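You operate a simulated robot arm through the tools that you are given. There is no shell and no other tool. Be economical: measure what you need, move in short steps, check, and stop when the job is done.

The job below is to be done with a simulated robot arm. You get a single attempt, and the scene is never put back.

## Task
Pressure-test the joint on the grey gauge plate, then vent it.
Fine: first brass nut tight and blue valve shut; pump into the green band, wait for the green lamp.
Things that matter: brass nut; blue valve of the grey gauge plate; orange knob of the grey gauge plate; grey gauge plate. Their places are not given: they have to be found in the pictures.

Only the result counts: the job must be done as asked and must still hold three seconds after the hand-in. Knocking over, shifting, dropping, spilling or breaking anything else fails it.

## Robot
A 6-joint arm with a two-finger parallel gripper, fixed in place. Base frame: the origin is at the foot of the arm, x ahead of it, y to its left, z up. Readings come in m, degrees, newtons and seconds.
Its first joint turns from -66.0 to 66.0 degrees. Payload 2.1 kg.
The TCP is the grasp point between the finger pads, 0.03 m short of the fingertips. In the tool frame z runs along the fingers and y along their closing line. The gripper opens to 0.094 m. The fingers are 0.028 m wide and 0.01 m thick; the gripper's body (0.05 by 0.096 m) begins 0.055 m behind the TCP.
Orientation is told as [roll, pitch, yaw] about the base's x, y, z axes, in that order, counted from this pose: with the fingers straight down and closing along the base's y, the tool's x points along the base's -x, its y along +y and its z along -z.

## Interface
- The arm moves only by the tool arm_command. Its argument "moves" is a list of rows, each an object of numbers (a shift or turn left out is 0, a gripper value left out holds the last): "hand": the opening, from 0 (shut) to 1 (fully open); "tx", "ty", "tz": the shift along the base's x, y, z in m; "ax", "ay", "az": the turn, a rotation vector about the base's x, y, z in degrees. In form: [{"hand": .., "tx": .., "ty": .., "tz": .., "ax": .., "ay": .., "az": ..}, ...]. A call has 1 to 12 rows; each row shifts and turns the commanded pose from where the row before left it. A row lasts 0.2 s, in which the tool goes at most 0.05 m and 8.6 degrees; a call with a longer step from one row to the next is refused whole, and so is a gripper value outside its range. A pose out of reach is approached as far as the arm can. The call stops where the force on the tool passes 40 N (or 10 N more than at its start, if that is more) or the arm is blocked; 0.2 s more then pass. The fingers move at their own pace (about 0.072 m/s each) and stop on an object; they squeeze with about 38 N. The grip force told is the motor's: it shows also when the fingers shut on nothing. Time passes only in rows, and 0.2 s behind the last, so rows that do not move let the fingers close. It gives the time, the measured TCP pose, the force on the tool (base axes), the opening and the grip force at its end, in the units of the frame above (readings bear some noise).
- Cameras (640 x 400 px; columns grow to the right, rows downward): "scene" is fixed at [0.0535, -0.3642, 0.5082]; the picture's right is [0.81, -0.58, 0.00], its down [-0.21, -0.30, -0.93] and it looks along [0.54, 0.76, -0.37] (base axes); focal length 253 px, centre (320, 200). "wrist" rides on the gripper at [-0.037, 0, -0.058] in the tool frame; the picture's right is [0.00, -1.00, 0.00], its down [0.97, 0.00, -0.24] and it looks along [0.24, 0.00, 0.97] (tool axes); focal length 218 px, centre (320, 200).
- grab_frame(camera): a new picture of that camera. It takes no simulated time.
- measure_at(camera, pixels): for up to 12 pixels [column, row] of the newest picture of that camera ("zoom" is the newest enlarged one), the place [x, y, z] in the base frame of the surface seen there, good to about 0.002 m. It takes no simulated time.
- inspect(camera, box): a new picture of the part [left, top, right, bottom] of that camera's present view, enlarged. It takes no simulated time.
- finish_job(): hands the job in; it is judged then, once.

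Go step by step. Measure first, check grasps and placings, and put right what went wrong. The budget is 80 turns and 54 pictures, counting those below and the enlarged ones. Unless the task says otherwise, let go and move clear before handing in, and close with one line.

The tools are called after "Emit:" by a JSON object that holds its "api" and its "payload". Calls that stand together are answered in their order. arm_command: Moves the arm, as the interface text tells. Its arguments: {"type":"object","properties":{"moves":{"type":"array","items":{"type":"object","properties":{"hand":{"type":"number"},"tx":{"type":"number"},"ty":{"type":"number"},"tz":{"type":"number"},"ax":{"type":"number"},"ay":{"type":"number"},"az":{"type":"number"}}}}},"required":["moves"]} The other tools are called the same way: grab_frame (camera) takes a picture; measure_at (camera, pixels) gives the place of the surface under pixels of a picture; inspect (camera, box) takes an enlarged picture of a part of a camera's view; finish_job () hands the job in.

At the start:

```text
time: 0.0
tool_pos: [0.2852, 0.0092, 0.4522]
ee_rot: [0.0, 0.0, 0.0]
wrist_force: [0.2, -0.1, 0.4]
finger_gap: 0.0943
finger_force: 0.0
```

scene: 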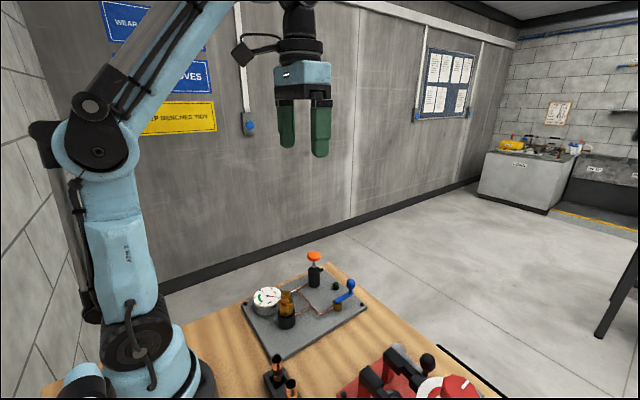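
wrist: 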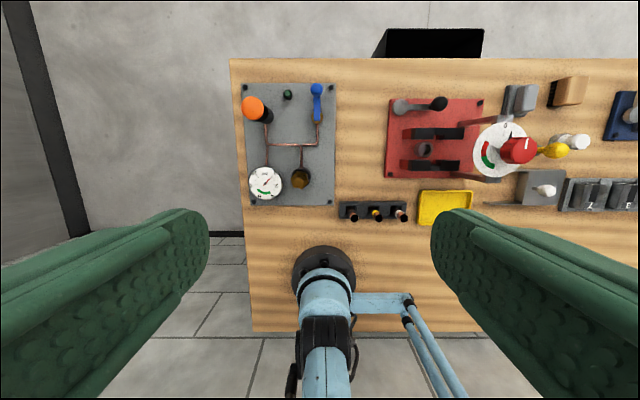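

The grey gauge plate is at about columns 240-335, rows 83-205 of the wrist picture, with the orange knob, blue valve, gauge and brass nut on it. I'll enlarge it in both views.

Emit:
{"api": "inspect", "payload": {"camera": "wrist", "box": [230, 70, 350, 215]}}

Emit:
{"api": "inspect", "payload": {"camera": "scene", "box": [230, 240, 380, 365]}}

```text
2.76 times, centred on (290, 142) of wrist
```

zoom: 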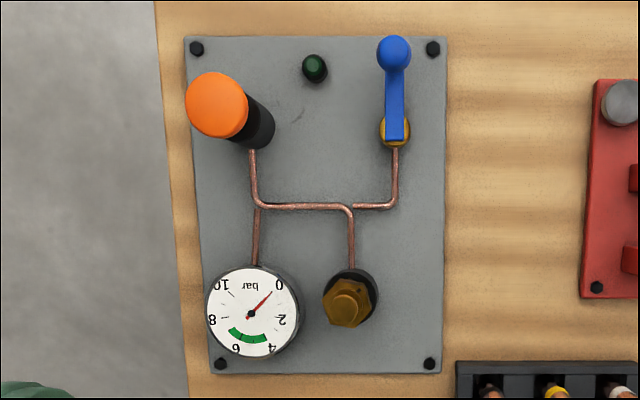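

```text
3.20 times, centred on (305, 302) of scene
```

zoom: 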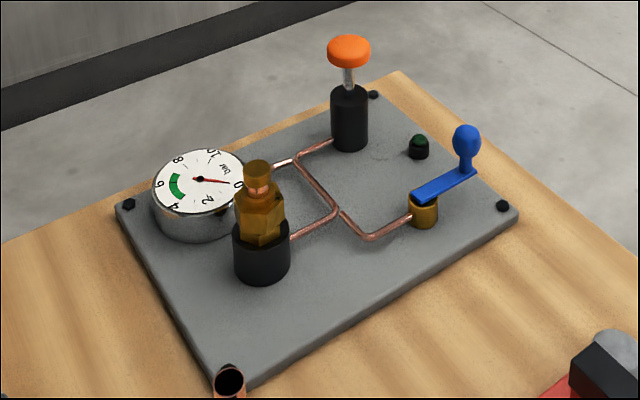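

The zoom shows the nut (hex at zoom 262,215), the valve axis (424,205), lever ball (466,140) and pump knob (349,48); the lever lies in line with its pipe, so it is open. I'll measure them.

Emit:
{"api": "measure_at", "payload": {"camera": "zoom", "pixels": [[258, 168], [262, 225], [262, 262], [349, 40], [349, 55], [348, 95], [466, 130], [466, 160], [424, 195], [424, 215], [418, 145], [330, 290]]}}

Emit:
{"api": "grab_frame", "payload": {"camera": "wrist"}}

Emit:
{"api": "measure_at", "payload": {"camera": "wrist", "pixels": [[252, 106], [317, 88], [316, 118], [300, 177], [304, 180], [288, 95], [266, 183], [354, 214], [376, 212], [320, 260]]}}

```text
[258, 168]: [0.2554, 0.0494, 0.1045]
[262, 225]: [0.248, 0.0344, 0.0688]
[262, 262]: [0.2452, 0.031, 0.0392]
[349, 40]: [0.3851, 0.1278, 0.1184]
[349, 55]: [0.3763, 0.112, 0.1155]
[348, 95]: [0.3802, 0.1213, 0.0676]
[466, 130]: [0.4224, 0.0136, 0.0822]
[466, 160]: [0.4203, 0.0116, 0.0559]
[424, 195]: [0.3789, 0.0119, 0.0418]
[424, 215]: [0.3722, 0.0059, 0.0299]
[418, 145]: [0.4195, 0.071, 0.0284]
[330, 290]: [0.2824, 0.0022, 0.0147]
```

```text
49 pictures are left
```

wrist: 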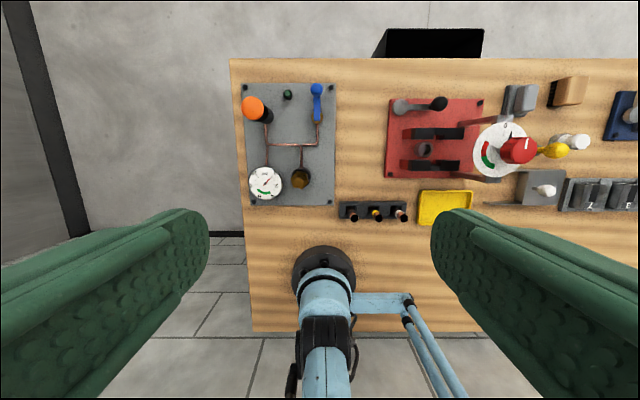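

```text
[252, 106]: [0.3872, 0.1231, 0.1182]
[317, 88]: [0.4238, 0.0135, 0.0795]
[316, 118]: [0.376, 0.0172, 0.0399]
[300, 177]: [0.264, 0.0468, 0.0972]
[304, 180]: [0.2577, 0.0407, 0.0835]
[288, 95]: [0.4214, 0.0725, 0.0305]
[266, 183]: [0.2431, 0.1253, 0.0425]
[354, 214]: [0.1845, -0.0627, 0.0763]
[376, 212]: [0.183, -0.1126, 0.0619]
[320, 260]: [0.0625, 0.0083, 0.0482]
```

Both views agree on the plate parts, though the surface seems lower than the 0.068 told. I'll measure bare table and plate points to check.

Emit:
{"api": "measure_at", "payload": {"camera": "wrist", "pixels": [[360, 130], [360, 170], [280, 230], [360, 250], [280, 165], [245, 75], [600, 250], [330, 90], [330, 202], [250, 202], [308, 184], [295, 184]]}}

Emit:
{"api": "measure_at", "payload": {"camera": "scene", "pixels": [[230, 360], [380, 330], [300, 345]]}}

```text
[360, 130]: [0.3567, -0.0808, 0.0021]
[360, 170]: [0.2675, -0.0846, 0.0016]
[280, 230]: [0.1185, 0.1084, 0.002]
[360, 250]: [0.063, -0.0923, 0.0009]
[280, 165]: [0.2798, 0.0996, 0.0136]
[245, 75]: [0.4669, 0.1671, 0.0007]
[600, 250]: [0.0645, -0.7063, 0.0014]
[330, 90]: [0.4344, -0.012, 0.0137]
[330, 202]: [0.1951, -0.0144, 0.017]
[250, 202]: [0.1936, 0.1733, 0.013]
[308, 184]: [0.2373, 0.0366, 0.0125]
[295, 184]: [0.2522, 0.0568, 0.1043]
```

```text
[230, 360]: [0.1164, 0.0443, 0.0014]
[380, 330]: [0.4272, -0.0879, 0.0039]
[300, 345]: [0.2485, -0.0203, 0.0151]
```

The table measures z ≈ 0.001, not 0.068. I'll measure the fingertips in the scene view (about 320,150 and 288,143), to compare with the tool reading.

Emit:
{"api": "measure_at", "payload": {"camera": "scene", "pixels": [[320, 153], [288, 143], [305, 80]]}}

Emit:
{"api": "inspect", "payload": {"camera": "scene", "box": [265, 270, 325, 335]}}

```text
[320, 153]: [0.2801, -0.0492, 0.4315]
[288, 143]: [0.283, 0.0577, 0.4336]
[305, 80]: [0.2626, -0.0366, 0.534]
```

```text
6.15 times, centred on (295, 302) of scene
```

zoom: 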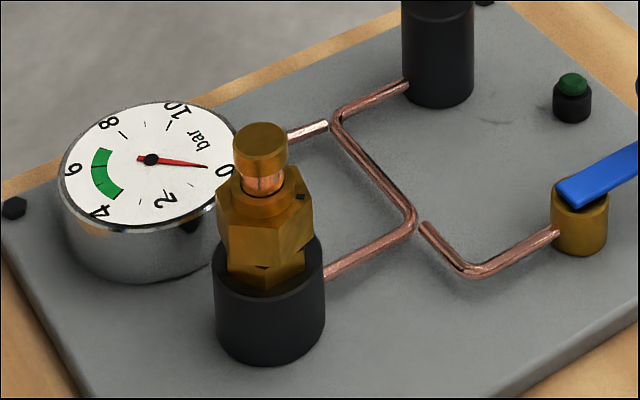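

The fingertip heights match the tool reading, so the measured frame is right and the table is at z≈0.001. Now I'll measure the nut's parts in this zoom.

Emit:
{"api": "measure_at", "payload": {"camera": "zoom", "pixels": [[260, 130], [260, 165], [262, 183], [262, 205], [230, 190], [308, 190], [222, 240], [302, 240], [262, 260], [262, 285], [262, 320], [270, 355]]}}

Emit:
{"api": "inspect", "payload": {"camera": "wrist", "box": [280, 160, 320, 200]}}

```text
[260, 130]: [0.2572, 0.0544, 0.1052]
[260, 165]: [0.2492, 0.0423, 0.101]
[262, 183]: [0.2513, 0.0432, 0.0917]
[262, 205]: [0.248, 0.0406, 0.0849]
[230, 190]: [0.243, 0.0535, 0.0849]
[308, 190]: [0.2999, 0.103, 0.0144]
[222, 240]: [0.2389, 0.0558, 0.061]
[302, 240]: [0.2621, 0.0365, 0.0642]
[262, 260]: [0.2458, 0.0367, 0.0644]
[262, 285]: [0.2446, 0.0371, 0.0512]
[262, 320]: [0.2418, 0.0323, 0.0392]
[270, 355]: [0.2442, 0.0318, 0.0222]
```

```text
10.00 times, centred on (300, 180) of wrist
```

zoom: 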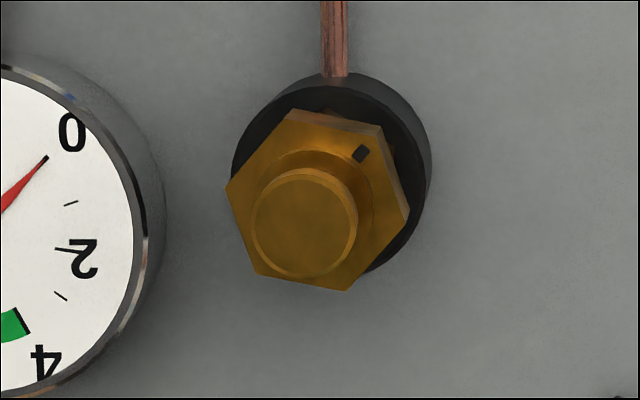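

The hex spans z≈0.06–0.085 with a cap above to 0.105. I'll measure its corners from above, to get centre and orientation.

Emit:
{"api": "measure_at", "payload": {"camera": "zoom", "pixels": [[303, 225], [256, 225], [352, 222], [303, 175], [297, 115], [380, 128], [404, 215], [345, 285], [258, 270], [231, 188], [361, 154], [420, 165]]}}

Emit:
{"api": "inspect", "payload": {"camera": "wrist", "box": [290, 70, 350, 130]}}

```text
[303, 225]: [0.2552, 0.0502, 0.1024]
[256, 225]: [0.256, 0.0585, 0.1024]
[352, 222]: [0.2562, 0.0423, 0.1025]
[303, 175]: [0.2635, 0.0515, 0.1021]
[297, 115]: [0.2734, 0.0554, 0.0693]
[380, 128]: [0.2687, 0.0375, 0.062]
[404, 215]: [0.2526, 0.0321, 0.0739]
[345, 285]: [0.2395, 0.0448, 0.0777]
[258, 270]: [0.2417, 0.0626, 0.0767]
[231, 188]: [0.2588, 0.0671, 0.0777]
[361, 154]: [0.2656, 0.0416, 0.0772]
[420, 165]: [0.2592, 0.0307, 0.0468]
```

```text
6.67 times, centred on (320, 100) of wrist
```

zoom: 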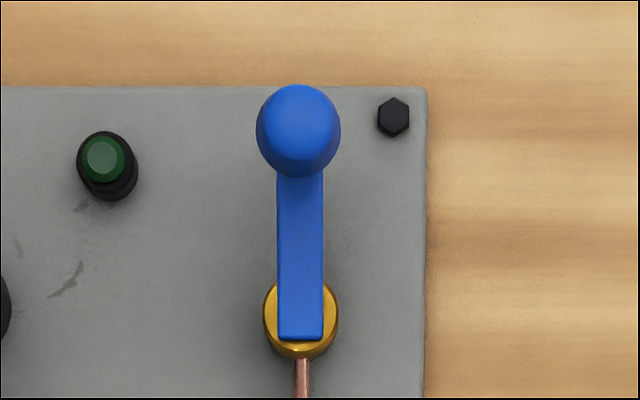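

Nut centre is ≈(0.2555, 0.050), flats at 49°/109°/169°, top about 0.08, black base top at 0.047. I'll turn the tool +79° (so I can then tighten clockwise over a large span) and come above the nut.

Emit:
{"api": "arm_command", "payload": {"moves": [{"hand": 0.8, "tx": -0.003, "ty": 0.004, "tz": -0.028, "az": 7.9}, {"tx": -0.003, "ty": 0.004, "tz": -0.028, "az": 7.9}, {"tx": -0.003, "ty": 0.004, "tz": -0.028, "az": 7.9}, {"tx": -0.003, "ty": 0.004, "tz": -0.028, "az": 7.9}, {"tx": -0.003, "ty": 0.004, "tz": -0.028, "az": 7.9}, {"tx": -0.003, "ty": 0.004, "tz": -0.028, "az": 7.9}, {"tx": -0.003, "ty": 0.004, "tz": -0.028, "az": 7.9}, {"tx": -0.003, "ty": 0.004, "tz": -0.028, "az": 7.9}, {"tx": -0.003, "ty": 0.004, "tz": -0.028, "az": 7.9}, {"tx": -0.003, "ty": 0.004, "tz": -0.028, "az": 7.9}, {}, {}]}}

Emit:
{"api": "grab_frame", "payload": {"camera": "wrist"}}

```text
time: 2.6
tool_pos: [0.254, 0.0489, 0.1702]
ee_rot: [0.1, 0.0, 79.1]
wrist_force: [0.4, 0.1, -0.4]
finger_gap: 0.0751
finger_force: 0.0
```

```text
45 pictures are left
```

wrist: 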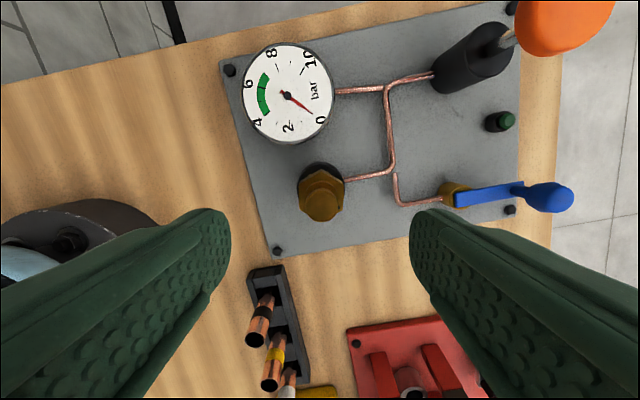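

The turn was reached; the nut is at about (321,195) between the fingers. I'll measure it again from here.

Emit:
{"api": "inspect", "payload": {"camera": "wrist", "box": [285, 150, 355, 235]}}

Emit:
{"api": "measure_at", "payload": {"camera": "zoom", "pixels": [[320, 260], [260, 120], [385, 160], [260, 200], [400, 220], [320, 100]]}}

```text
4.71 times, centred on (320, 192) of wrist
```

zoom: 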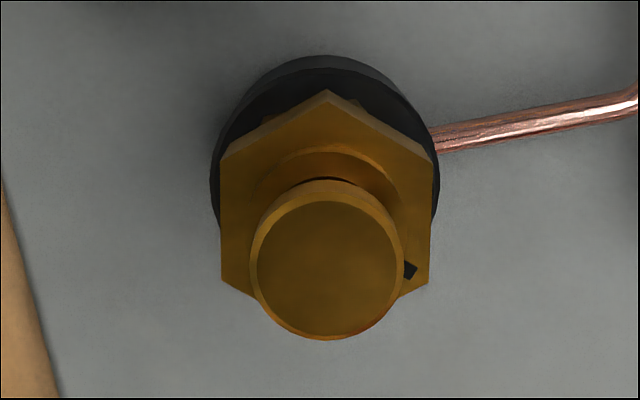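

```text
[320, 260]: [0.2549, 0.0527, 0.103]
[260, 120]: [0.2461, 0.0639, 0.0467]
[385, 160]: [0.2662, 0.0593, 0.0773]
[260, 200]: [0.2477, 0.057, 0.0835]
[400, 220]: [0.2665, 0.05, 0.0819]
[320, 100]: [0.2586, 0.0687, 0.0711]
```

The flats line up with the closing direction. I'll go down to z≈0.083 and close on the nut.

Emit:
{"api": "arm_command", "payload": {"moves": [{"tx": 0.0008, "ty": 0.0008, "tz": -0.022}, {"tx": 0.0007, "ty": 0.0008, "tz": -0.022}, {"tz": -0.022}, {"tz": -0.021}, {}, {"hand": 0.0}, {}, {}, {}]}}

Emit:
{"api": "grab_frame", "payload": {"camera": "scene"}}

```text
time: 4.6
tool_pos: [0.2559, 0.0527, 0.0839]
ee_rot: [-0.1, 0.1, 79.0]
wrist_force: [0.7, 1.5, -15.9]
finger_gap: 0.0344
finger_force: 44.4
```

```text
43 pictures are left
```

scene: 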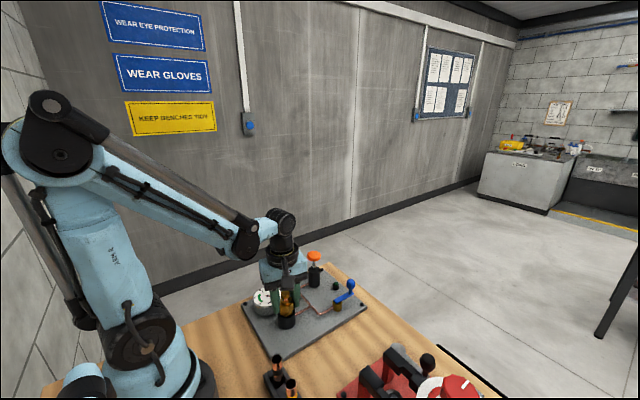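

The fingers hold the nut (gap 0.034, 44 N). I'll turn clockwise to tighten.

Emit:
{"api": "arm_command", "payload": {"moves": [{"az": -6}, {"az": -6}, {"az": -6}, {"az": -6}, {"az": -6}, {"az": -6}, {"az": -6}, {"az": -6}, {"az": -6}, {"az": -6}]}}

Emit:
{"api": "inspect", "payload": {"camera": "scene", "box": [240, 260, 330, 340]}}

```text
time: 6.8
tool_pos: [0.2572, 0.0508, 0.0845]
ee_rot: [0.1, -0.2, 18.9]
wrist_force: [7.2, 15.2, -30.6]
finger_gap: 0.0346
finger_force: 45.0
```

```text
5.00 times, centred on (285, 300) of scene
```

zoom: 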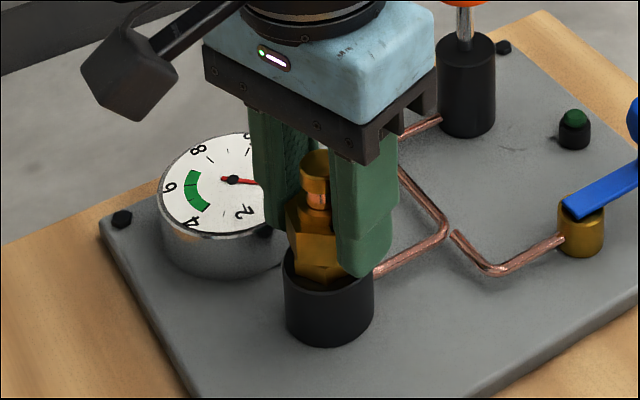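

The nut turned 60° and the tool is being pulled down about 30 N as the nut advances. I'll follow it down slightly while turning on.

Emit:
{"api": "arm_command", "payload": {"moves": [{"tz": -0.001}, {"tz": -0.0007}, {"az": -6, "tz": -0.0001}, {"az": -6, "tz": -0.0001}, {"az": -6, "tz": -0.0001}, {"az": -6, "tz": -0.0001}, {"az": -6, "tz": -0.0001}, {"az": -6, "tz": -0.0001}, {"az": -6, "tz": -0.0001}, {"az": -6, "tz": -0.0001}, {"az": -6, "tz": -0.0001}, {"az": -6, "tz": -0.0001}]}}

Emit:
{"api": "grab_frame", "payload": {"camera": "wrist"}}

```text
time: 8.0
tool_pos: [0.2575, 0.0496, 0.0825]
ee_rot: [-0.2, 0.0, 1.8]
wrist_force: [-2.2, -1.0, 9.9]
finger_gap: 0.0345
finger_force: 45.5
stopped in row 6: the force on the tool passed its limit (the readings are from after the stop); the commanded pose is now the measured one
```

```text
41 pictures are left
```

wrist: 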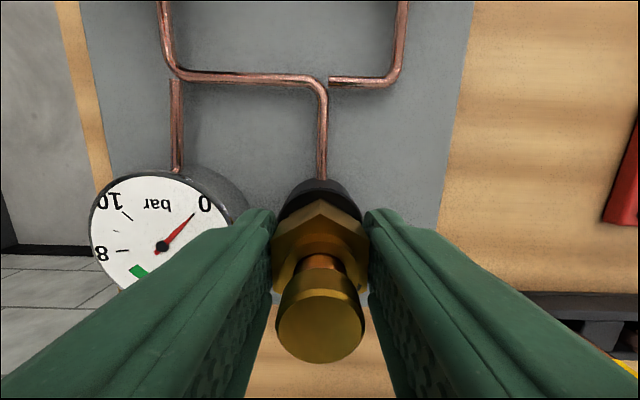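

The force limit tripped after about 77° in all, perhaps a stop or just side force. I'll turn further in small steps to tell.

Emit:
{"api": "arm_command", "payload": {"moves": [{"az": -3}, {"az": -3}, {"az": -3}, {"az": -3}]}}

Emit:
{"api": "grab_frame", "payload": {"camera": "wrist"}}

```text
time: 9.0
tool_pos: [0.2574, 0.0502, 0.0838]
ee_rot: [-0.1, 0.1, -10.4]
wrist_force: [-4.1, -2.3, 15.4]
finger_gap: 0.0344
finger_force: 44.7
```

```text
40 pictures are left
```

wrist: 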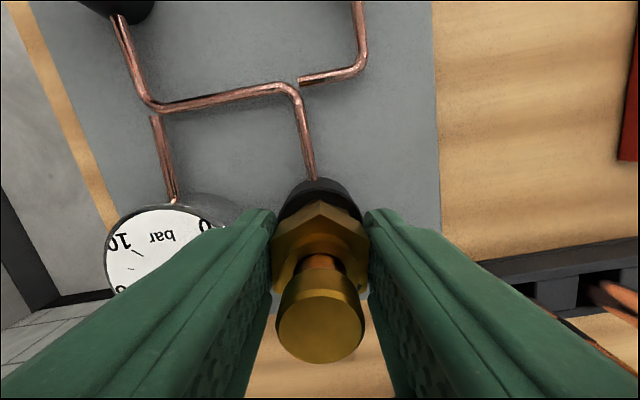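

The nut still turns with the fingers (flats stay flush). I continue.

Emit:
{"api": "arm_command", "payload": {"moves": [{"az": -5, "tz": 0.0003}, {"az": -5}, {"az": -5}, {"az": -5}, {"az": -5}, {"az": -5}, {"az": -5}, {"az": -5}]}}

Emit:
{"api": "grab_frame", "payload": {"camera": "wrist"}}

```text
time: 10.2
tool_pos: [0.2573, 0.0486, 0.083]
ee_rot: [-0.3, -0.1, -32.4]
wrist_force: [-0.3, -2.0, -3.7]
finger_gap: 0.0346
finger_force: 45.1
stopped in row 5: the force on the tool passed its limit (the readings are from after the stop); the commanded pose is now the measured one
```

```text
39 pictures are left
```

wrist: 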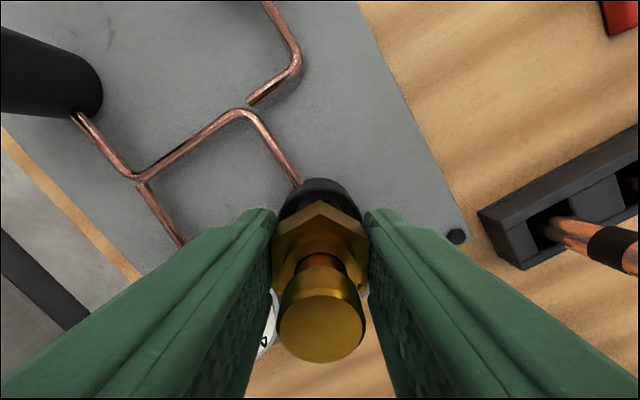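

Still turning: now −32°, nut flush with the pads. Continue in smaller steps.

Emit:
{"api": "arm_command", "payload": {"moves": [{"az": -4}, {"az": -4}, {"az": -4}, {"az": -4}, {"az": -4}]}}

Emit:
{"api": "arm_command", "payload": {"moves": [{"az": -4}, {"az": -4}, {"az": -4}, {"az": -4}, {"az": -4}]}}

Emit:
{"api": "inspect", "payload": {"camera": "scene", "box": [240, 260, 330, 340]}}

```text
time: 11.3
tool_pos: [0.2561, 0.0489, 0.0831]
ee_rot: [-0.5, -0.2, -52.5]
wrist_force: [-10.9, -27.0, 25.3]
finger_gap: 0.0348
finger_force: 45.3
```

```text
time: 12.6
tool_pos: [0.2562, 0.0485, 0.0821]
ee_rot: [-0.8, -0.1, -72.5]
wrist_force: [-22.3, -22.3, 26.8]
finger_gap: 0.0347
finger_force: 44.7
```

```text
5.00 times, centred on (285, 300) of scene
```

zoom: 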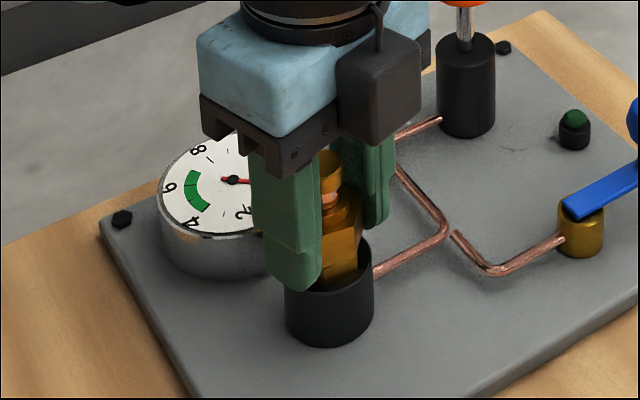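

The nut has turned about 150° and sits lower. I'll release, lift, swing back and look at it.

Emit:
{"api": "arm_command", "payload": {"moves": [{"hand": 0.8}, {}, {}, {"tz": 0.03}, {"tz": 0.04}, {"az": 8}, {"az": 8}, {"az": 8}, {"az": 8}, {"az": 8}, {"az": 8}, {"az": 8}]}}

Emit:
{"api": "arm_command", "payload": {"moves": [{"az": 8}, {"az": 8}, {"az": 8}, {"az": 8}, {"az": 8}, {"az": 8}, {"az": 8}, {"az": 8}, {"az": 8}, {"az": 8}, {}]}}

Emit:
{"api": "inspect", "payload": {"camera": "wrist", "box": [280, 130, 360, 235]}}

Emit:
{"api": "inspect", "payload": {"camera": "scene", "box": [265, 270, 325, 335]}}

```text
time: 15.2
tool_pos: [0.2572, 0.0506, 0.1533]
ee_rot: [-0.3, -0.1, -16.2]
wrist_force: [0.3, 0.1, -0.1]
finger_gap: 0.0751
finger_force: 0.1
```

```text
time: 17.6
tool_pos: [0.2568, 0.0492, 0.1521]
ee_rot: [-0.4, -0.1, 63.7]
wrist_force: [-0.4, -0.6, -0.1]
finger_gap: 0.0752
finger_force: 0.0
```

```text
3.81 times, centred on (320, 182) of wrist
```

zoom: 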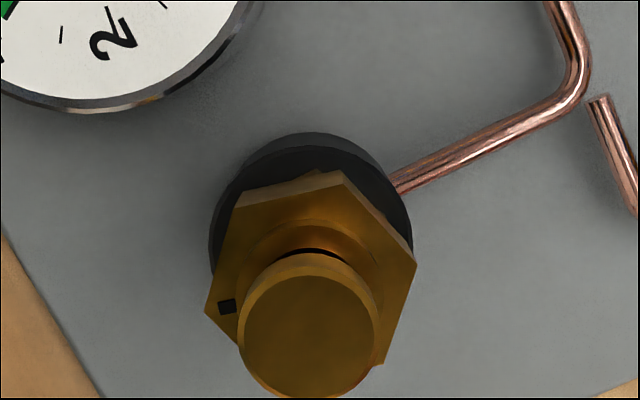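

```text
6.15 times, centred on (295, 302) of scene
```

zoom: 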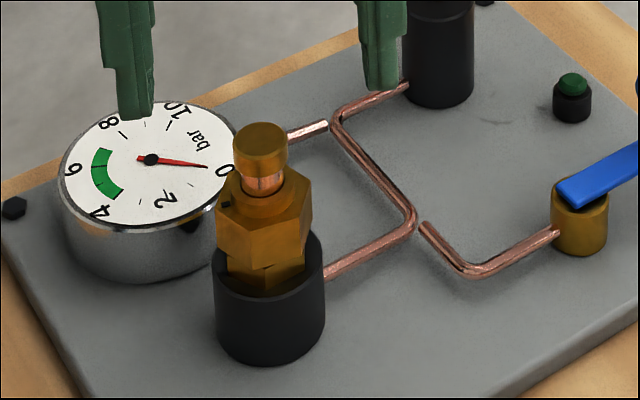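

The mark moved by ~150° and no stop was met yet. I'll turn to yaw 107.5° for the next flat pair and grip again.

Emit:
{"api": "arm_command", "payload": {"moves": [{"az": 8}, {"az": 8}, {"az": 8}, {"az": 8}, {"az": 8}, {"az": 3.8}, {}, {}]}}

Emit:
{"api": "inspect", "payload": {"camera": "wrist", "box": [280, 130, 360, 235]}}

```text
time: 19.4
tool_pos: [0.2568, 0.0485, 0.1532]
ee_rot: [-0.5, 0.0, 107.5]
wrist_force: [-0.5, 0.2, 0.2]
finger_gap: 0.0751
finger_force: 0.0
```

```text
3.81 times, centred on (320, 182) of wrist
```

zoom: 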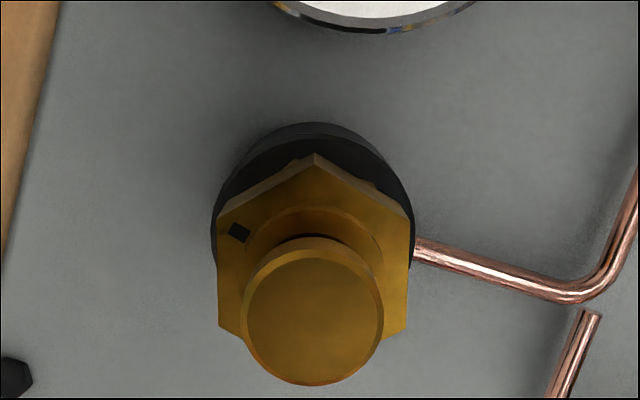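

Aligned. I'll lower to z≈0.083, close and turn.

Emit:
{"api": "arm_command", "payload": {"moves": [{"tx": -0.0006, "ty": 0.001, "tz": -0.02}, {"tz": -0.02}, {"tz": -0.02}, {"tz": -0.0095}, {}, {"hand": 0.0}, {}, {}, {}]}}

Emit:
{"api": "arm_command", "payload": {"moves": [{"az": -4}, {"az": -4}, {"az": -4}, {"az": -4}, {"az": -4}, {"az": -4}, {"az": -4}, {"az": -4}, {"az": -4}, {"az": -4}, {"az": -4}, {"az": -4}]}}

```text
time: 21.4
tool_pos: [0.2548, 0.0501, 0.0828]
ee_rot: [-0.3, -0.1, 107.4]
wrist_force: [-1.3, 0.0, -9.5]
finger_gap: 0.0347
finger_force: 44.6
```

```text
time: 22.0
tool_pos: [0.2556, 0.05, 0.0842]
ee_rot: [-0.2, -0.1, 100.0]
wrist_force: [-1.7, -0.5, 6.9]
finger_gap: 0.0344
finger_force: 45.2
stopped in row 3: the force on the tool passed its limit (the readings are from after the stop); the commanded pose is now the measured one
```

It stopped after about 7.5°. I'll try again to see whether the nut really blocks.

Emit:
{"api": "arm_command", "payload": {"moves": [{"az": -3}, {"az": -3}, {"az": -3}]}}

Emit:
{"api": "inspect", "payload": {"camera": "wrist", "box": [240, 160, 400, 380]}}

```text
time: 22.8
tool_pos: [0.2555, 0.0503, 0.0825]
ee_rot: [0.0, 0.0, 91.1]
wrist_force: [-6.7, 7.8, 21.7]
finger_gap: 0.0348
finger_force: 44.7
```

```text
1.82 times, centred on (320, 270) of wrist
```

zoom: 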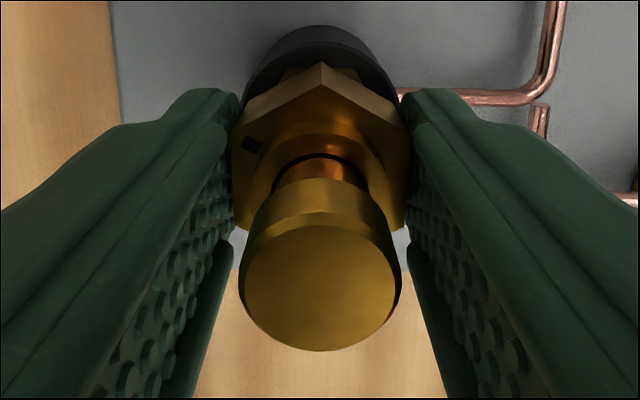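

It still turns; the upward force (22 N) is mostly my height offset. I'll raise 0.7 mm and go on.

Emit:
{"api": "arm_command", "payload": {"moves": [{"tz": 0.0007}, {"az": -4}, {"az": -4}, {"az": -4}, {"az": -4}, {"az": -4}, {"az": -4}, {"az": -4}]}}

Emit:
{"api": "arm_command", "payload": {"moves": [{"az": -4}, {"az": -4}, {"az": -4}, {"az": -4}, {"az": -4}, {"az": -4}, {"az": -4}]}}

```text
time: 24.6
tool_pos: [0.2547, 0.0493, 0.0843]
ee_rot: [-0.1, 0.0, 63.0]
wrist_force: [-16.1, 1.1, 2.0]
finger_gap: 0.0339
finger_force: 44.4
```

```text
time: 26.2
tool_pos: [0.2546, 0.0497, 0.0831]
ee_rot: [0.2, -0.1, 35.1]
wrist_force: [-18.2, 14.1, 11.2]
finger_gap: 0.0338
finger_force: 45.4
```

Turning goes on with moderate forces. I'll continue and then look at the nut.

Emit:
{"api": "arm_command", "payload": {"moves": [{"az": -4}, {"az": -4}, {"az": -4}, {"az": -4}, {"az": -4}, {"az": -4}, {"az": -4}]}}

Emit:
{"api": "inspect", "payload": {"camera": "wrist", "box": [240, 160, 400, 380]}}

```text
time: 27.8
tool_pos: [0.2558, 0.0506, 0.0841]
ee_rot: [0.1, -0.2, 6.8]
wrist_force: [-6.8, 18.2, 13.4]
finger_gap: 0.034
finger_force: 45.1
```

```text
1.82 times, centred on (320, 270) of wrist
```

zoom: 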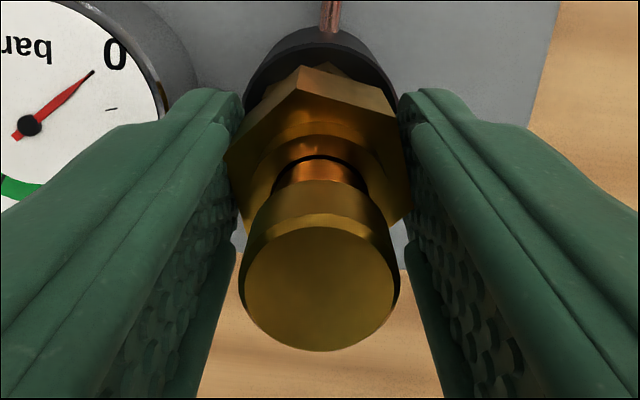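

The nut now sits skewed between the fingers (apex at zoom 300,65): it has stopped turning and the fingers slipped. I'll release, lift and look at the mark.

Emit:
{"api": "arm_command", "payload": {"moves": [{"hand": 0.8}, {}, {}, {"tz": 0.03}, {"tz": 0.04}, {}]}}

Emit:
{"api": "inspect", "payload": {"camera": "wrist", "box": [280, 130, 360, 235]}}

Emit:
{"api": "inspect", "payload": {"camera": "scene", "box": [265, 270, 325, 335]}}

```text
time: 29.2
tool_pos: [0.2562, 0.0479, 0.1566]
ee_rot: [-0.1, -0.1, 7.1]
wrist_force: [0.4, 0.6, 0.4]
finger_gap: 0.0754
finger_force: 0.0
```

```text
3.81 times, centred on (320, 182) of wrist
```

zoom: 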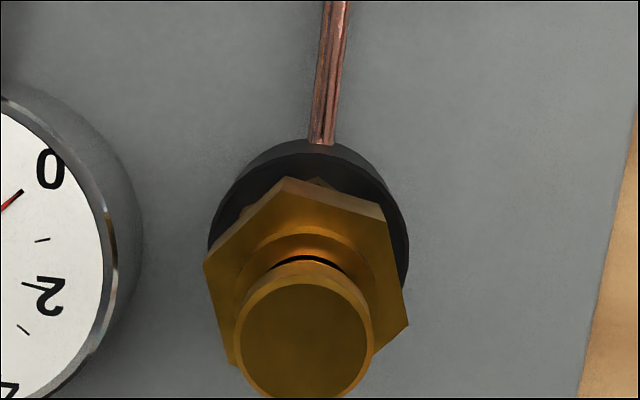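

```text
6.15 times, centred on (295, 302) of scene
```

zoom: 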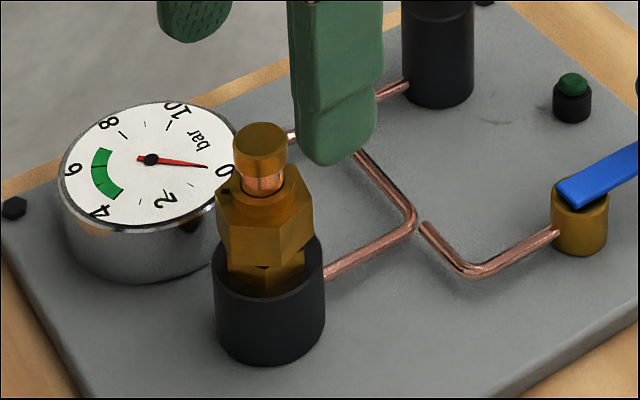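

The mark has advanced only ~26° in the second grip before the nut stopped, about 177° in all: it seems tight. I'll confirm with one more aligned grip at yaw 21° and a small turn.

Emit:
{"api": "arm_command", "payload": {"moves": [{"az": 7, "tz": -0.02, "ty": 0.001}, {"az": 7, "tz": -0.02}, {"tz": -0.02}, {"tz": -0.0125}, {}, {"hand": 0.0}, {}, {}, {}]}}

Emit:
{"api": "arm_command", "payload": {"moves": [{"az": -3}, {"az": -3}, {"az": -3}, {"az": -3}]}}

Emit:
{"api": "inspect", "payload": {"camera": "wrist", "box": [240, 160, 400, 380]}}

```text
time: 31.2
tool_pos: [0.2552, 0.0497, 0.0819]
ee_rot: [-0.2, -0.1, 21.0]
wrist_force: [6.2, -8.2, -15.4]
finger_gap: 0.0351
finger_force: 45.1
```

```text
time: 32.2
tool_pos: [0.2567, 0.0495, 0.0807]
ee_rot: [-0.2, 0.0, 8.8]
wrist_force: [6.2, -15.0, 7.2]
finger_gap: 0.0345
finger_force: 45.3
```

```text
1.82 times, centred on (320, 270) of wrist
```

zoom: 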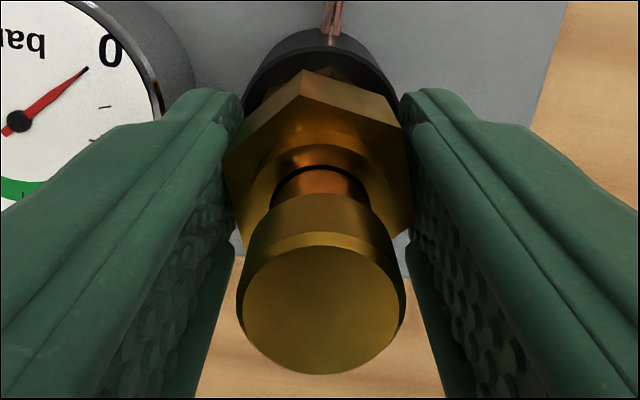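

The nut no longer turns (fingers skew on it at once), so it is tight. I'll release and move above the blue lever's ball.

Emit:
{"api": "arm_command", "payload": {"moves": [{"hand": 0.8}, {}, {}, {"tz": 0.04}, {"tz": 0.04}, {"tx": 0.04, "ty": -0.009, "az": -4.4}, {"tx": 0.04, "ty": -0.009, "az": -4.4}, {"tx": 0.04, "ty": -0.009}, {"tx": 0.03, "ty": -0.009}, {}, {}]}}

Emit:
{"api": "grab_frame", "payload": {"camera": "wrist"}}

Emit:
{"api": "inspect", "payload": {"camera": "scene", "box": [265, 270, 325, 335]}}

```text
time: 34.6
tool_pos: [0.4042, 0.0144, 0.162]
ee_rot: [0.0, -0.1, 0.2]
wrist_force: [-0.2, -0.1, -0.2]
finger_gap: 0.0753
finger_force: 0.1
```

```text
29 pictures are left
```

wrist: 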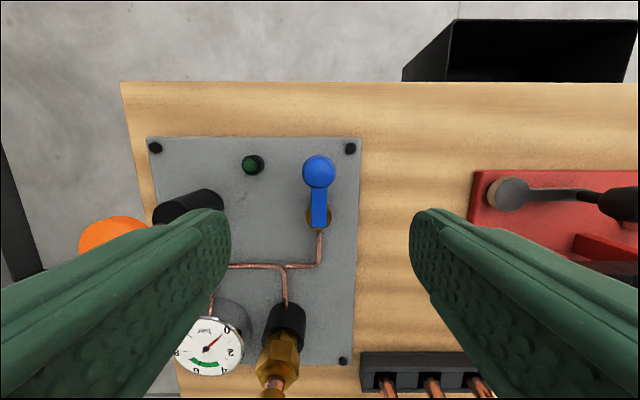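

```text
6.15 times, centred on (295, 302) of scene
```

zoom: 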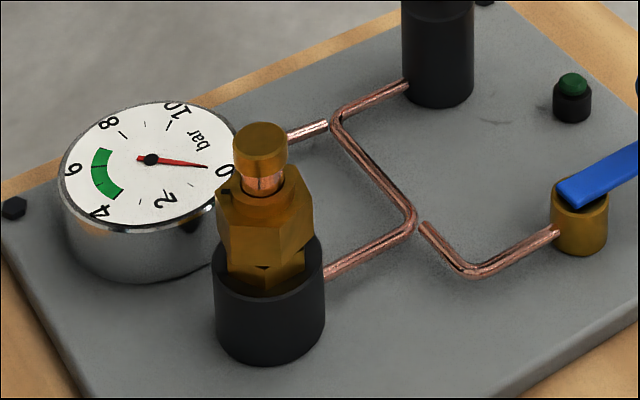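

The nut mark is unchanged. Now measure the lever ball (319,172) and pivot end (318,222).

Emit:
{"api": "measure_at", "payload": {"camera": "wrist", "pixels": [[319, 165], [319, 172], [304, 172], [335, 172], [319, 200], [318, 222], [319, 225]]}}

Emit:
{"api": "inspect", "payload": {"camera": "scene", "box": [315, 265, 385, 325]}}

Emit:
{"api": "measure_at", "payload": {"camera": "zoom", "pixels": [[330, 140], [330, 175], [330, 205], [330, 240], [250, 300], [220, 330]]}}

```text
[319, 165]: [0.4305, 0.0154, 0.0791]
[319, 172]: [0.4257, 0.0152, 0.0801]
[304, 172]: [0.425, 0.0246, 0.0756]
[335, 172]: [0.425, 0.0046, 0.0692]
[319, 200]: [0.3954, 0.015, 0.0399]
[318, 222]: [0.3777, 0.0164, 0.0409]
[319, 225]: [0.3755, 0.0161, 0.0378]
```

```text
6.67 times, centred on (350, 295) of scene
```

zoom: 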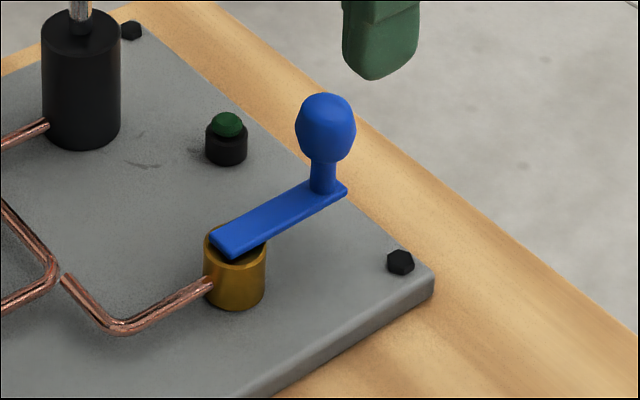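

```text
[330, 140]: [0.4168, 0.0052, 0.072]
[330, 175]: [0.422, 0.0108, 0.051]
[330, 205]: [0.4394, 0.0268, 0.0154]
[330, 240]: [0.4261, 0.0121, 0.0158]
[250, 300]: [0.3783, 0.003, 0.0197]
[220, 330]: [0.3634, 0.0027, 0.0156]
```

Ball centre ≈(0.426, 0.0148, 0.069), pivot ≈(0.381, 0.015). I'll grip the ball and try the clockwise (usual shutting) direction.

Emit:
{"api": "arm_command", "payload": {"moves": [{"tx": 0.0115, "tz": -0.02}, {"tx": 0.0105, "tz": -0.02}, {"tz": -0.024}, {"tz": -0.022}, {}, {"hand": 0.0}, {}, {}, {}, {}]}}

Emit:
{"api": "arm_command", "payload": {"moves": [{"tx": -0.0004, "ty": -0.0059, "az": -7.5}, {"tx": -0.00115, "ty": -0.0058, "az": -7.5}, {"tx": -0.0019, "ty": -0.0056, "az": -7.5}]}}

Emit:
{"api": "inspect", "payload": {"camera": "scene", "box": [305, 255, 385, 325]}}

```text
time: 36.8
tool_pos: [0.4255, 0.0158, 0.075]
ee_rot: [-0.1, -0.1, 0.3]
wrist_force: [2.1, -9.5, -10.1]
finger_gap: 0.0231
finger_force: 44.8
```

```text
time: 37.6
tool_pos: [0.4218, -0.0013, 0.0764]
ee_rot: [-0.1, 0.2, -22.4]
wrist_force: [-14.3, 1.2, 12.3]
finger_gap: 0.0234
finger_force: 45.6
```

```text
5.71 times, centred on (345, 290) of scene
```

zoom: 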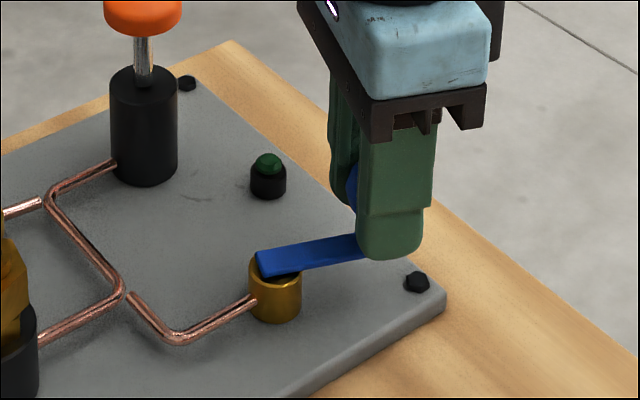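

The lever turns clockwise freely with low force. I'll carry on along the arc.

Emit:
{"api": "arm_command", "payload": {"moves": [{"tx": -0.0026, "ty": -0.0053, "az": -7.5}, {"tx": -0.0033, "ty": -0.0049, "az": -7.5}, {"tx": -0.0039, "ty": -0.0044, "az": -7.5}, {"tx": -0.0044, "ty": -0.0039, "az": -7.5}]}}

Emit:
{"api": "arm_command", "payload": {"moves": [{"tx": -0.0049, "ty": -0.0033, "az": -7.5}, {"tx": -0.0053, "ty": -0.0026, "az": -7.5}, {"tx": -0.0056, "ty": -0.0019, "az": -7.5}, {"tx": -0.0058, "ty": -0.0011, "az": -7.5}, {"tx": -0.0059, "ty": -0.0004, "az": -7.5}]}}

Emit:
{"api": "inspect", "payload": {"camera": "scene", "box": [305, 255, 385, 325]}}

```text
time: 38.2
tool_pos: [0.4174, -0.0106, 0.0758]
ee_rot: [-0.1, 0.0, -36.9]
wrist_force: [-1.0, 0.7, 5.8]
finger_gap: 0.0237
finger_force: 45.1
stopped in row 3: the force on the tool passed its limit (the readings are from after the stop); the commanded pose is now the measured one
```

```text
time: 39.0
tool_pos: [0.4065, -0.0232, 0.0754]
ee_rot: [0.0, -0.6, -55.7]
wrist_force: [-0.1, -1.4, -0.8]
finger_gap: 0.023
finger_force: 44.7
stopped in row 3: the force on the tool passed its limit (the readings are from after the stop); the commanded pose is now the measured one
```

```text
5.71 times, centred on (345, 290) of scene
```

zoom: 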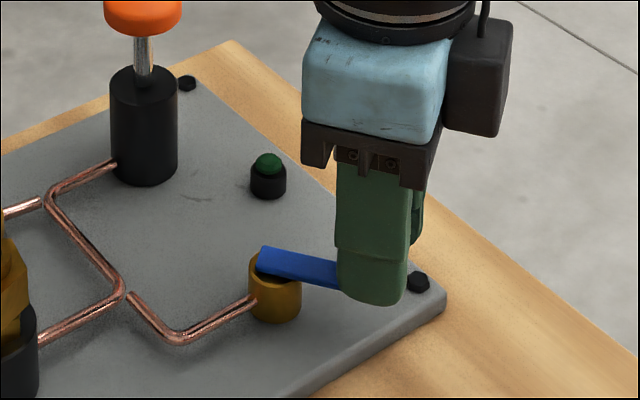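

The lever is at ~56°; the trips come from small radius mismatch. I'll finish the arc in smaller steps.

Emit:
{"api": "arm_command", "payload": {"moves": [{"tx": -0.0034, "ty": -0.0019, "az": -5}, {"tx": -0.0035, "ty": -0.0017, "az": -5}, {"tx": -0.0037, "ty": -0.0014, "az": -5}, {"tx": -0.0038, "ty": -0.0011, "az": -5}]}}

Emit:
{"api": "arm_command", "payload": {"moves": [{"tx": -0.0039, "ty": -0.0008, "az": -5}, {"tx": -0.0039, "ty": -0.0004, "az": -5}, {"tx": -0.0039, "ty": 0, "az": -5}]}}

Emit:
{"api": "inspect", "payload": {"camera": "scene", "box": [305, 255, 385, 325]}}

```text
time: 40.0
tool_pos: [0.3924, -0.0278, 0.0757]
ee_rot: [0.0, -1.0, -76.0]
wrist_force: [12.3, -21.6, 4.7]
finger_gap: 0.0232
finger_force: 44.7
```

```text
time: 40.8
tool_pos: [0.3806, -0.0303, 0.0758]
ee_rot: [0.0, -1.0, -90.7]
wrist_force: [12.3, -20.4, -28.3]
finger_gap: 0.0232
finger_force: 44.6
```

```text
5.71 times, centred on (345, 290) of scene
```

zoom: 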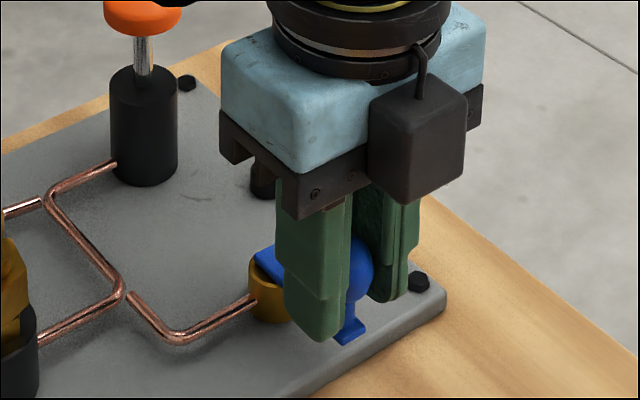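

The lever is now at about 90°. I'll nudge slightly further to find the stop.

Emit:
{"api": "arm_command", "payload": {"moves": [{"tx": -0.003, "ty": 0.001}, {"tx": -0.003, "ty": 0.001}, {}]}}

Emit:
{"api": "arm_command", "payload": {"moves": [{"hand": 0.6}, {}, {}, {"tz": 0.03}, {"tz": 0.04}, {}]}}

Emit:
{"api": "grab_frame", "payload": {"camera": "wrist"}}

```text
time: 41.2
tool_pos: [0.3804, -0.0308, 0.076]
ee_rot: [0.5, -0.9, -90.8]
wrist_force: [6.0, -0.5, -4.9]
finger_gap: 0.0235
finger_force: 45.5
stopped in row 2: the force on the tool passed its limit (the readings are from after the stop); the commanded pose is now the measured one
```

```text
time: 42.6
tool_pos: [0.3785, -0.028, 0.1475]
ee_rot: [0.6, -0.9, -90.9]
wrist_force: [-1.0, 0.4, -0.3]
finger_gap: 0.0563
finger_force: 0.0
```

```text
23 pictures are left
```

wrist: 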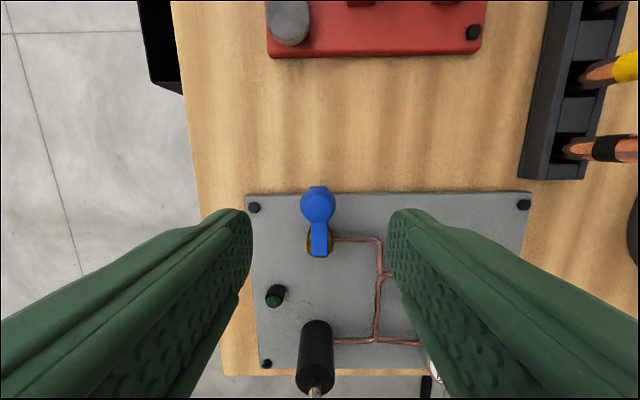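

The lever met its stop at 90° across the pipe: shut. Now I'll go above the orange knob, turning back to yaw 0 and closing the fingers.

Emit:
{"api": "arm_command", "payload": {"moves": [{"hand": 0.6, "tz": 0.03, "az": 8.3}, {"tz": 0.03, "az": 8.3}, {"ty": 0.02, "az": 8.3}, {"ty": 0.02, "az": 8.3}, {"ty": 0.02, "az": 8.3}, {"ty": 0.02, "az": 8.3}, {"ty": 0.02, "az": 8.3}, {"ty": 0.02, "az": 8.3}, {"ty": 0.02, "az": 8.3}, {"az": 8.3}, {"az": 7.9, "ty": 0.007}, {"ax": -0.6, "ay": 0.9}]}}

Emit:
{"api": "grab_frame", "payload": {"camera": "wrist"}}

Emit:
{"api": "inspect", "payload": {"camera": "scene", "box": [240, 245, 380, 340]}}

```text
time: 45.2
tool_pos: [0.3785, 0.1184, 0.2069]
ee_rot: [-0.1, 0.0, 0.2]
wrist_force: [0.0, 0.5, 0.0]
finger_gap: 0.0564
finger_force: 0.0
```

```text
22 pictures are left
```

wrist: 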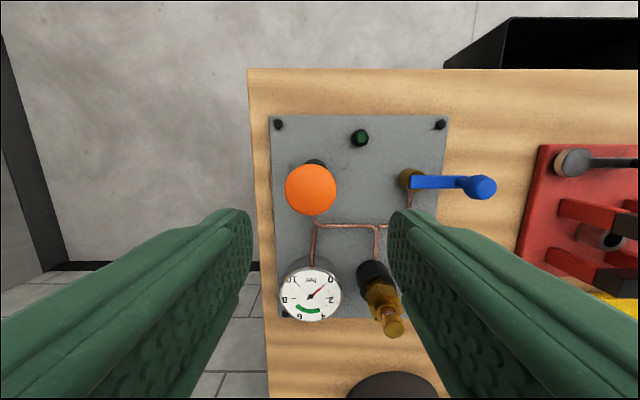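

```text
4.21 times, centred on (310, 292) of scene
```

zoom: 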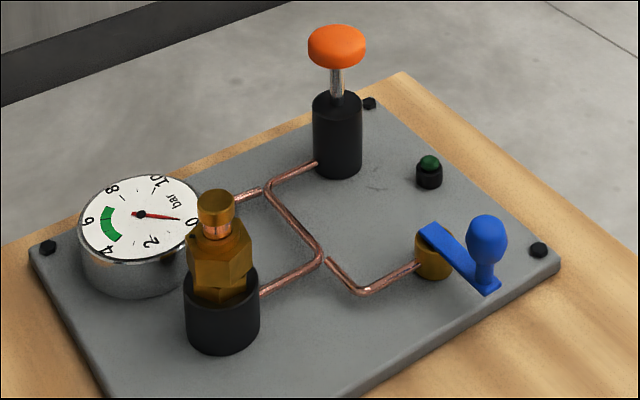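

The valve lever is clearly across the pipe. Measure the orange knob (310,189) to centre on it.

Emit:
{"api": "measure_at", "payload": {"camera": "wrist", "pixels": [[310, 189], [290, 189], [331, 189], [310, 168], [310, 210], [313, 163]]}}

```text
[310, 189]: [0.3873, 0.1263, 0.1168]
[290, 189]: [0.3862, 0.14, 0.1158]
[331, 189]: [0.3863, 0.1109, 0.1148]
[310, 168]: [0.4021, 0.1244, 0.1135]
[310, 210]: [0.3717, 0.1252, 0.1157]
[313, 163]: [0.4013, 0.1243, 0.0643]
```

Knob centre is (0.387, 0.1255), top 0.117, so closed fingertips touch it at TCP z≈0.147. I'll centre, close, and make a first gentle press.

Emit:
{"api": "arm_command", "payload": {"moves": [{"hand": 0.0, "tx": 0.0085, "ty": 0.0068}, {"tz": -0.02}, {"tz": -0.02}, {"tz": -0.012}, {}, {}]}}

Emit:
{"api": "arm_command", "payload": {"moves": [{"tz": -0.006}, {"tz": -0.006}, {"tz": -0.006}, {"tz": -0.006}]}}

Emit:
{"api": "inspect", "payload": {"camera": "scene", "box": [240, 245, 380, 340]}}

```text
time: 46.6
tool_pos: [0.3882, 0.1238, 0.1556]
ee_rot: [-0.1, -0.1, 0.0]
wrist_force: [0.1, 0.4, -0.5]
finger_gap: 0.0
finger_force: 33.3
```

```text
time: 47.6
tool_pos: [0.3875, 0.1234, 0.1306]
ee_rot: [-0.1, 0.0, 0.1]
wrist_force: [-0.5, -2.9, 4.2]
finger_gap: 0.0001
finger_force: 33.4
```

```text
4.21 times, centred on (310, 292) of scene
```

zoom: 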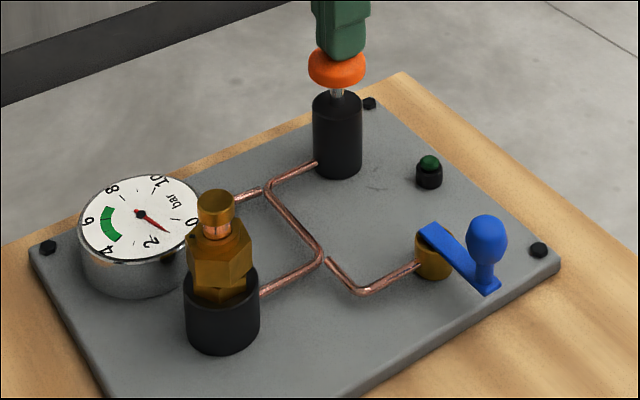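

Pressing works (4 N) and the gauge moved to about 1. I'll press further to the end of the stroke in steps.

Emit:
{"api": "arm_command", "payload": {"moves": [{"tz": -0.005}, {"tz": -0.005}]}}

Emit:
{"api": "inspect", "payload": {"camera": "scene", "box": [240, 245, 380, 340]}}

```text
time: 48.3
tool_pos: [0.3872, 0.1241, 0.1233]
ee_rot: [-0.2, 0.1, 0.2]
wrist_force: [-1.8, 0.7, 25.7]
finger_gap: 0.0
finger_force: 33.5
stopped in row 2: the force on the tool passed its limit (the readings are from after the stop); the commanded pose is now the measured one
```

```text
4.21 times, centred on (310, 292) of scene
```

zoom: 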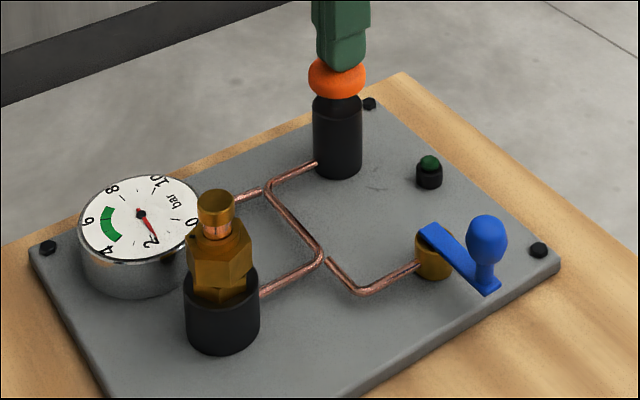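

The stroke bottomed with the gauge at about 1.7. I'll raise to let the knob return and check it holds.

Emit:
{"api": "arm_command", "payload": {"moves": [{"tz": 0.015}, {"tz": 0.012}, {}, {}]}}

Emit:
{"api": "inspect", "payload": {"camera": "scene", "box": [240, 245, 380, 340]}}

```text
time: 49.3
tool_pos: [0.3881, 0.124, 0.1479]
ee_rot: [-0.2, 0.2, 0.1]
wrist_force: [0.1, -1.1, 0.0]
finger_gap: 0.0
finger_force: 33.4
```

```text
4.21 times, centred on (310, 292) of scene
```

zoom: 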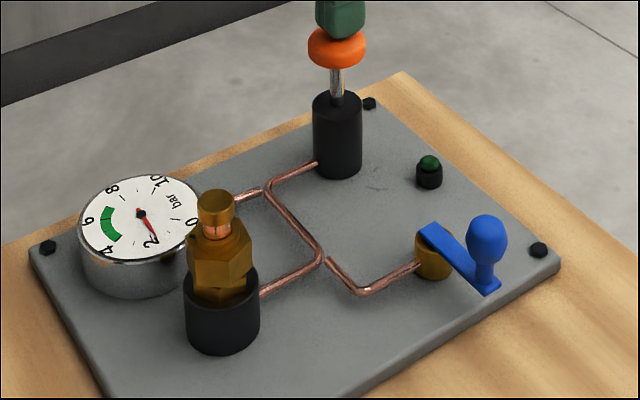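

The knob springs back and the pressure holds. Second full stroke.

Emit:
{"api": "arm_command", "payload": {"moves": [{"tz": -0.006}, {"tz": -0.006}, {"tz": -0.006}, {"tz": -0.005}, {}, {"tz": 0.012}, {"tz": 0.012}, {}]}}

Emit:
{"api": "inspect", "payload": {"camera": "scene", "box": [240, 245, 380, 340]}}

```text
time: 51.1
tool_pos: [0.3872, 0.125, 0.1496]
ee_rot: [-0.2, 0.2, 0.1]
wrist_force: [1.3, 0.1, 0.6]
finger_gap: 0.0001
finger_force: 32.8
```

```text
4.21 times, centred on (310, 292) of scene
```

zoom: 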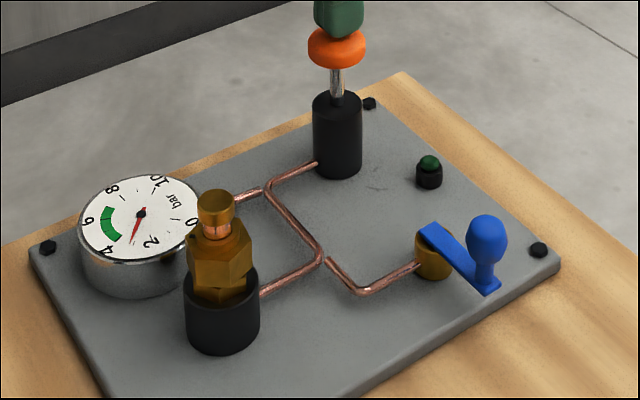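

Gauge now near 3. Third stroke.

Emit:
{"api": "arm_command", "payload": {"moves": [{"tz": -0.006}, {"tz": -0.006}, {"tz": -0.006}, {"tz": -0.006}, {}, {"tz": 0.012}, {"tz": 0.012}, {}]}}

Emit:
{"api": "inspect", "payload": {"camera": "scene", "box": [250, 275, 300, 325]}}

```text
time: 52.9
tool_pos: [0.3879, 0.1237, 0.1521]
ee_rot: [-0.2, 0.0, 0.1]
wrist_force: [0.0, -0.1, 0.6]
finger_gap: 0.0
finger_force: 32.3
```

```text
8.00 times, centred on (275, 300) of scene
```

zoom: 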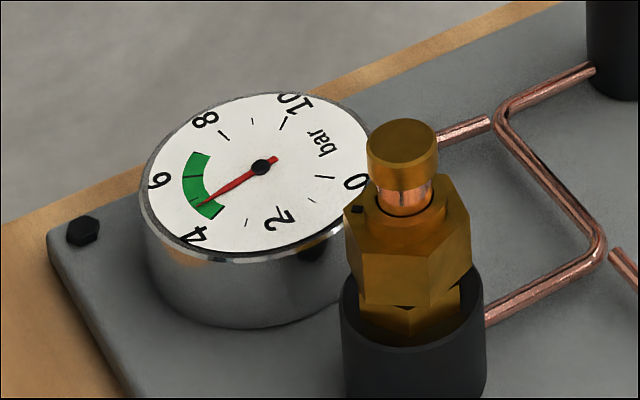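

The needle is inside the green band near its lower end. I'll wait and watch lamp and gauge.

Emit:
{"api": "arm_command", "payload": {"moves": [{}, {}, {}, {}, {}, {}, {}, {}, {}, {}]}}

Emit:
{"api": "inspect", "payload": {"camera": "scene", "box": [240, 245, 380, 340]}}

```text
time: 55.1
tool_pos: [0.3869, 0.1239, 0.1508]
ee_rot: [-0.2, -0.1, 0.1]
wrist_force: [0.2, -0.7, 0.0]
finger_gap: 0.0
finger_force: 32.2
```

```text
4.21 times, centred on (310, 292) of scene
```

zoom: 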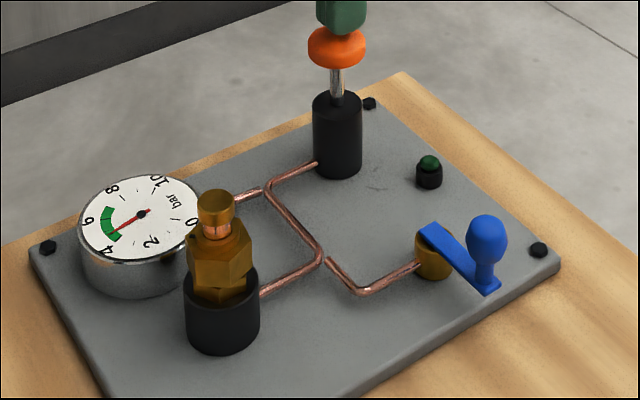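

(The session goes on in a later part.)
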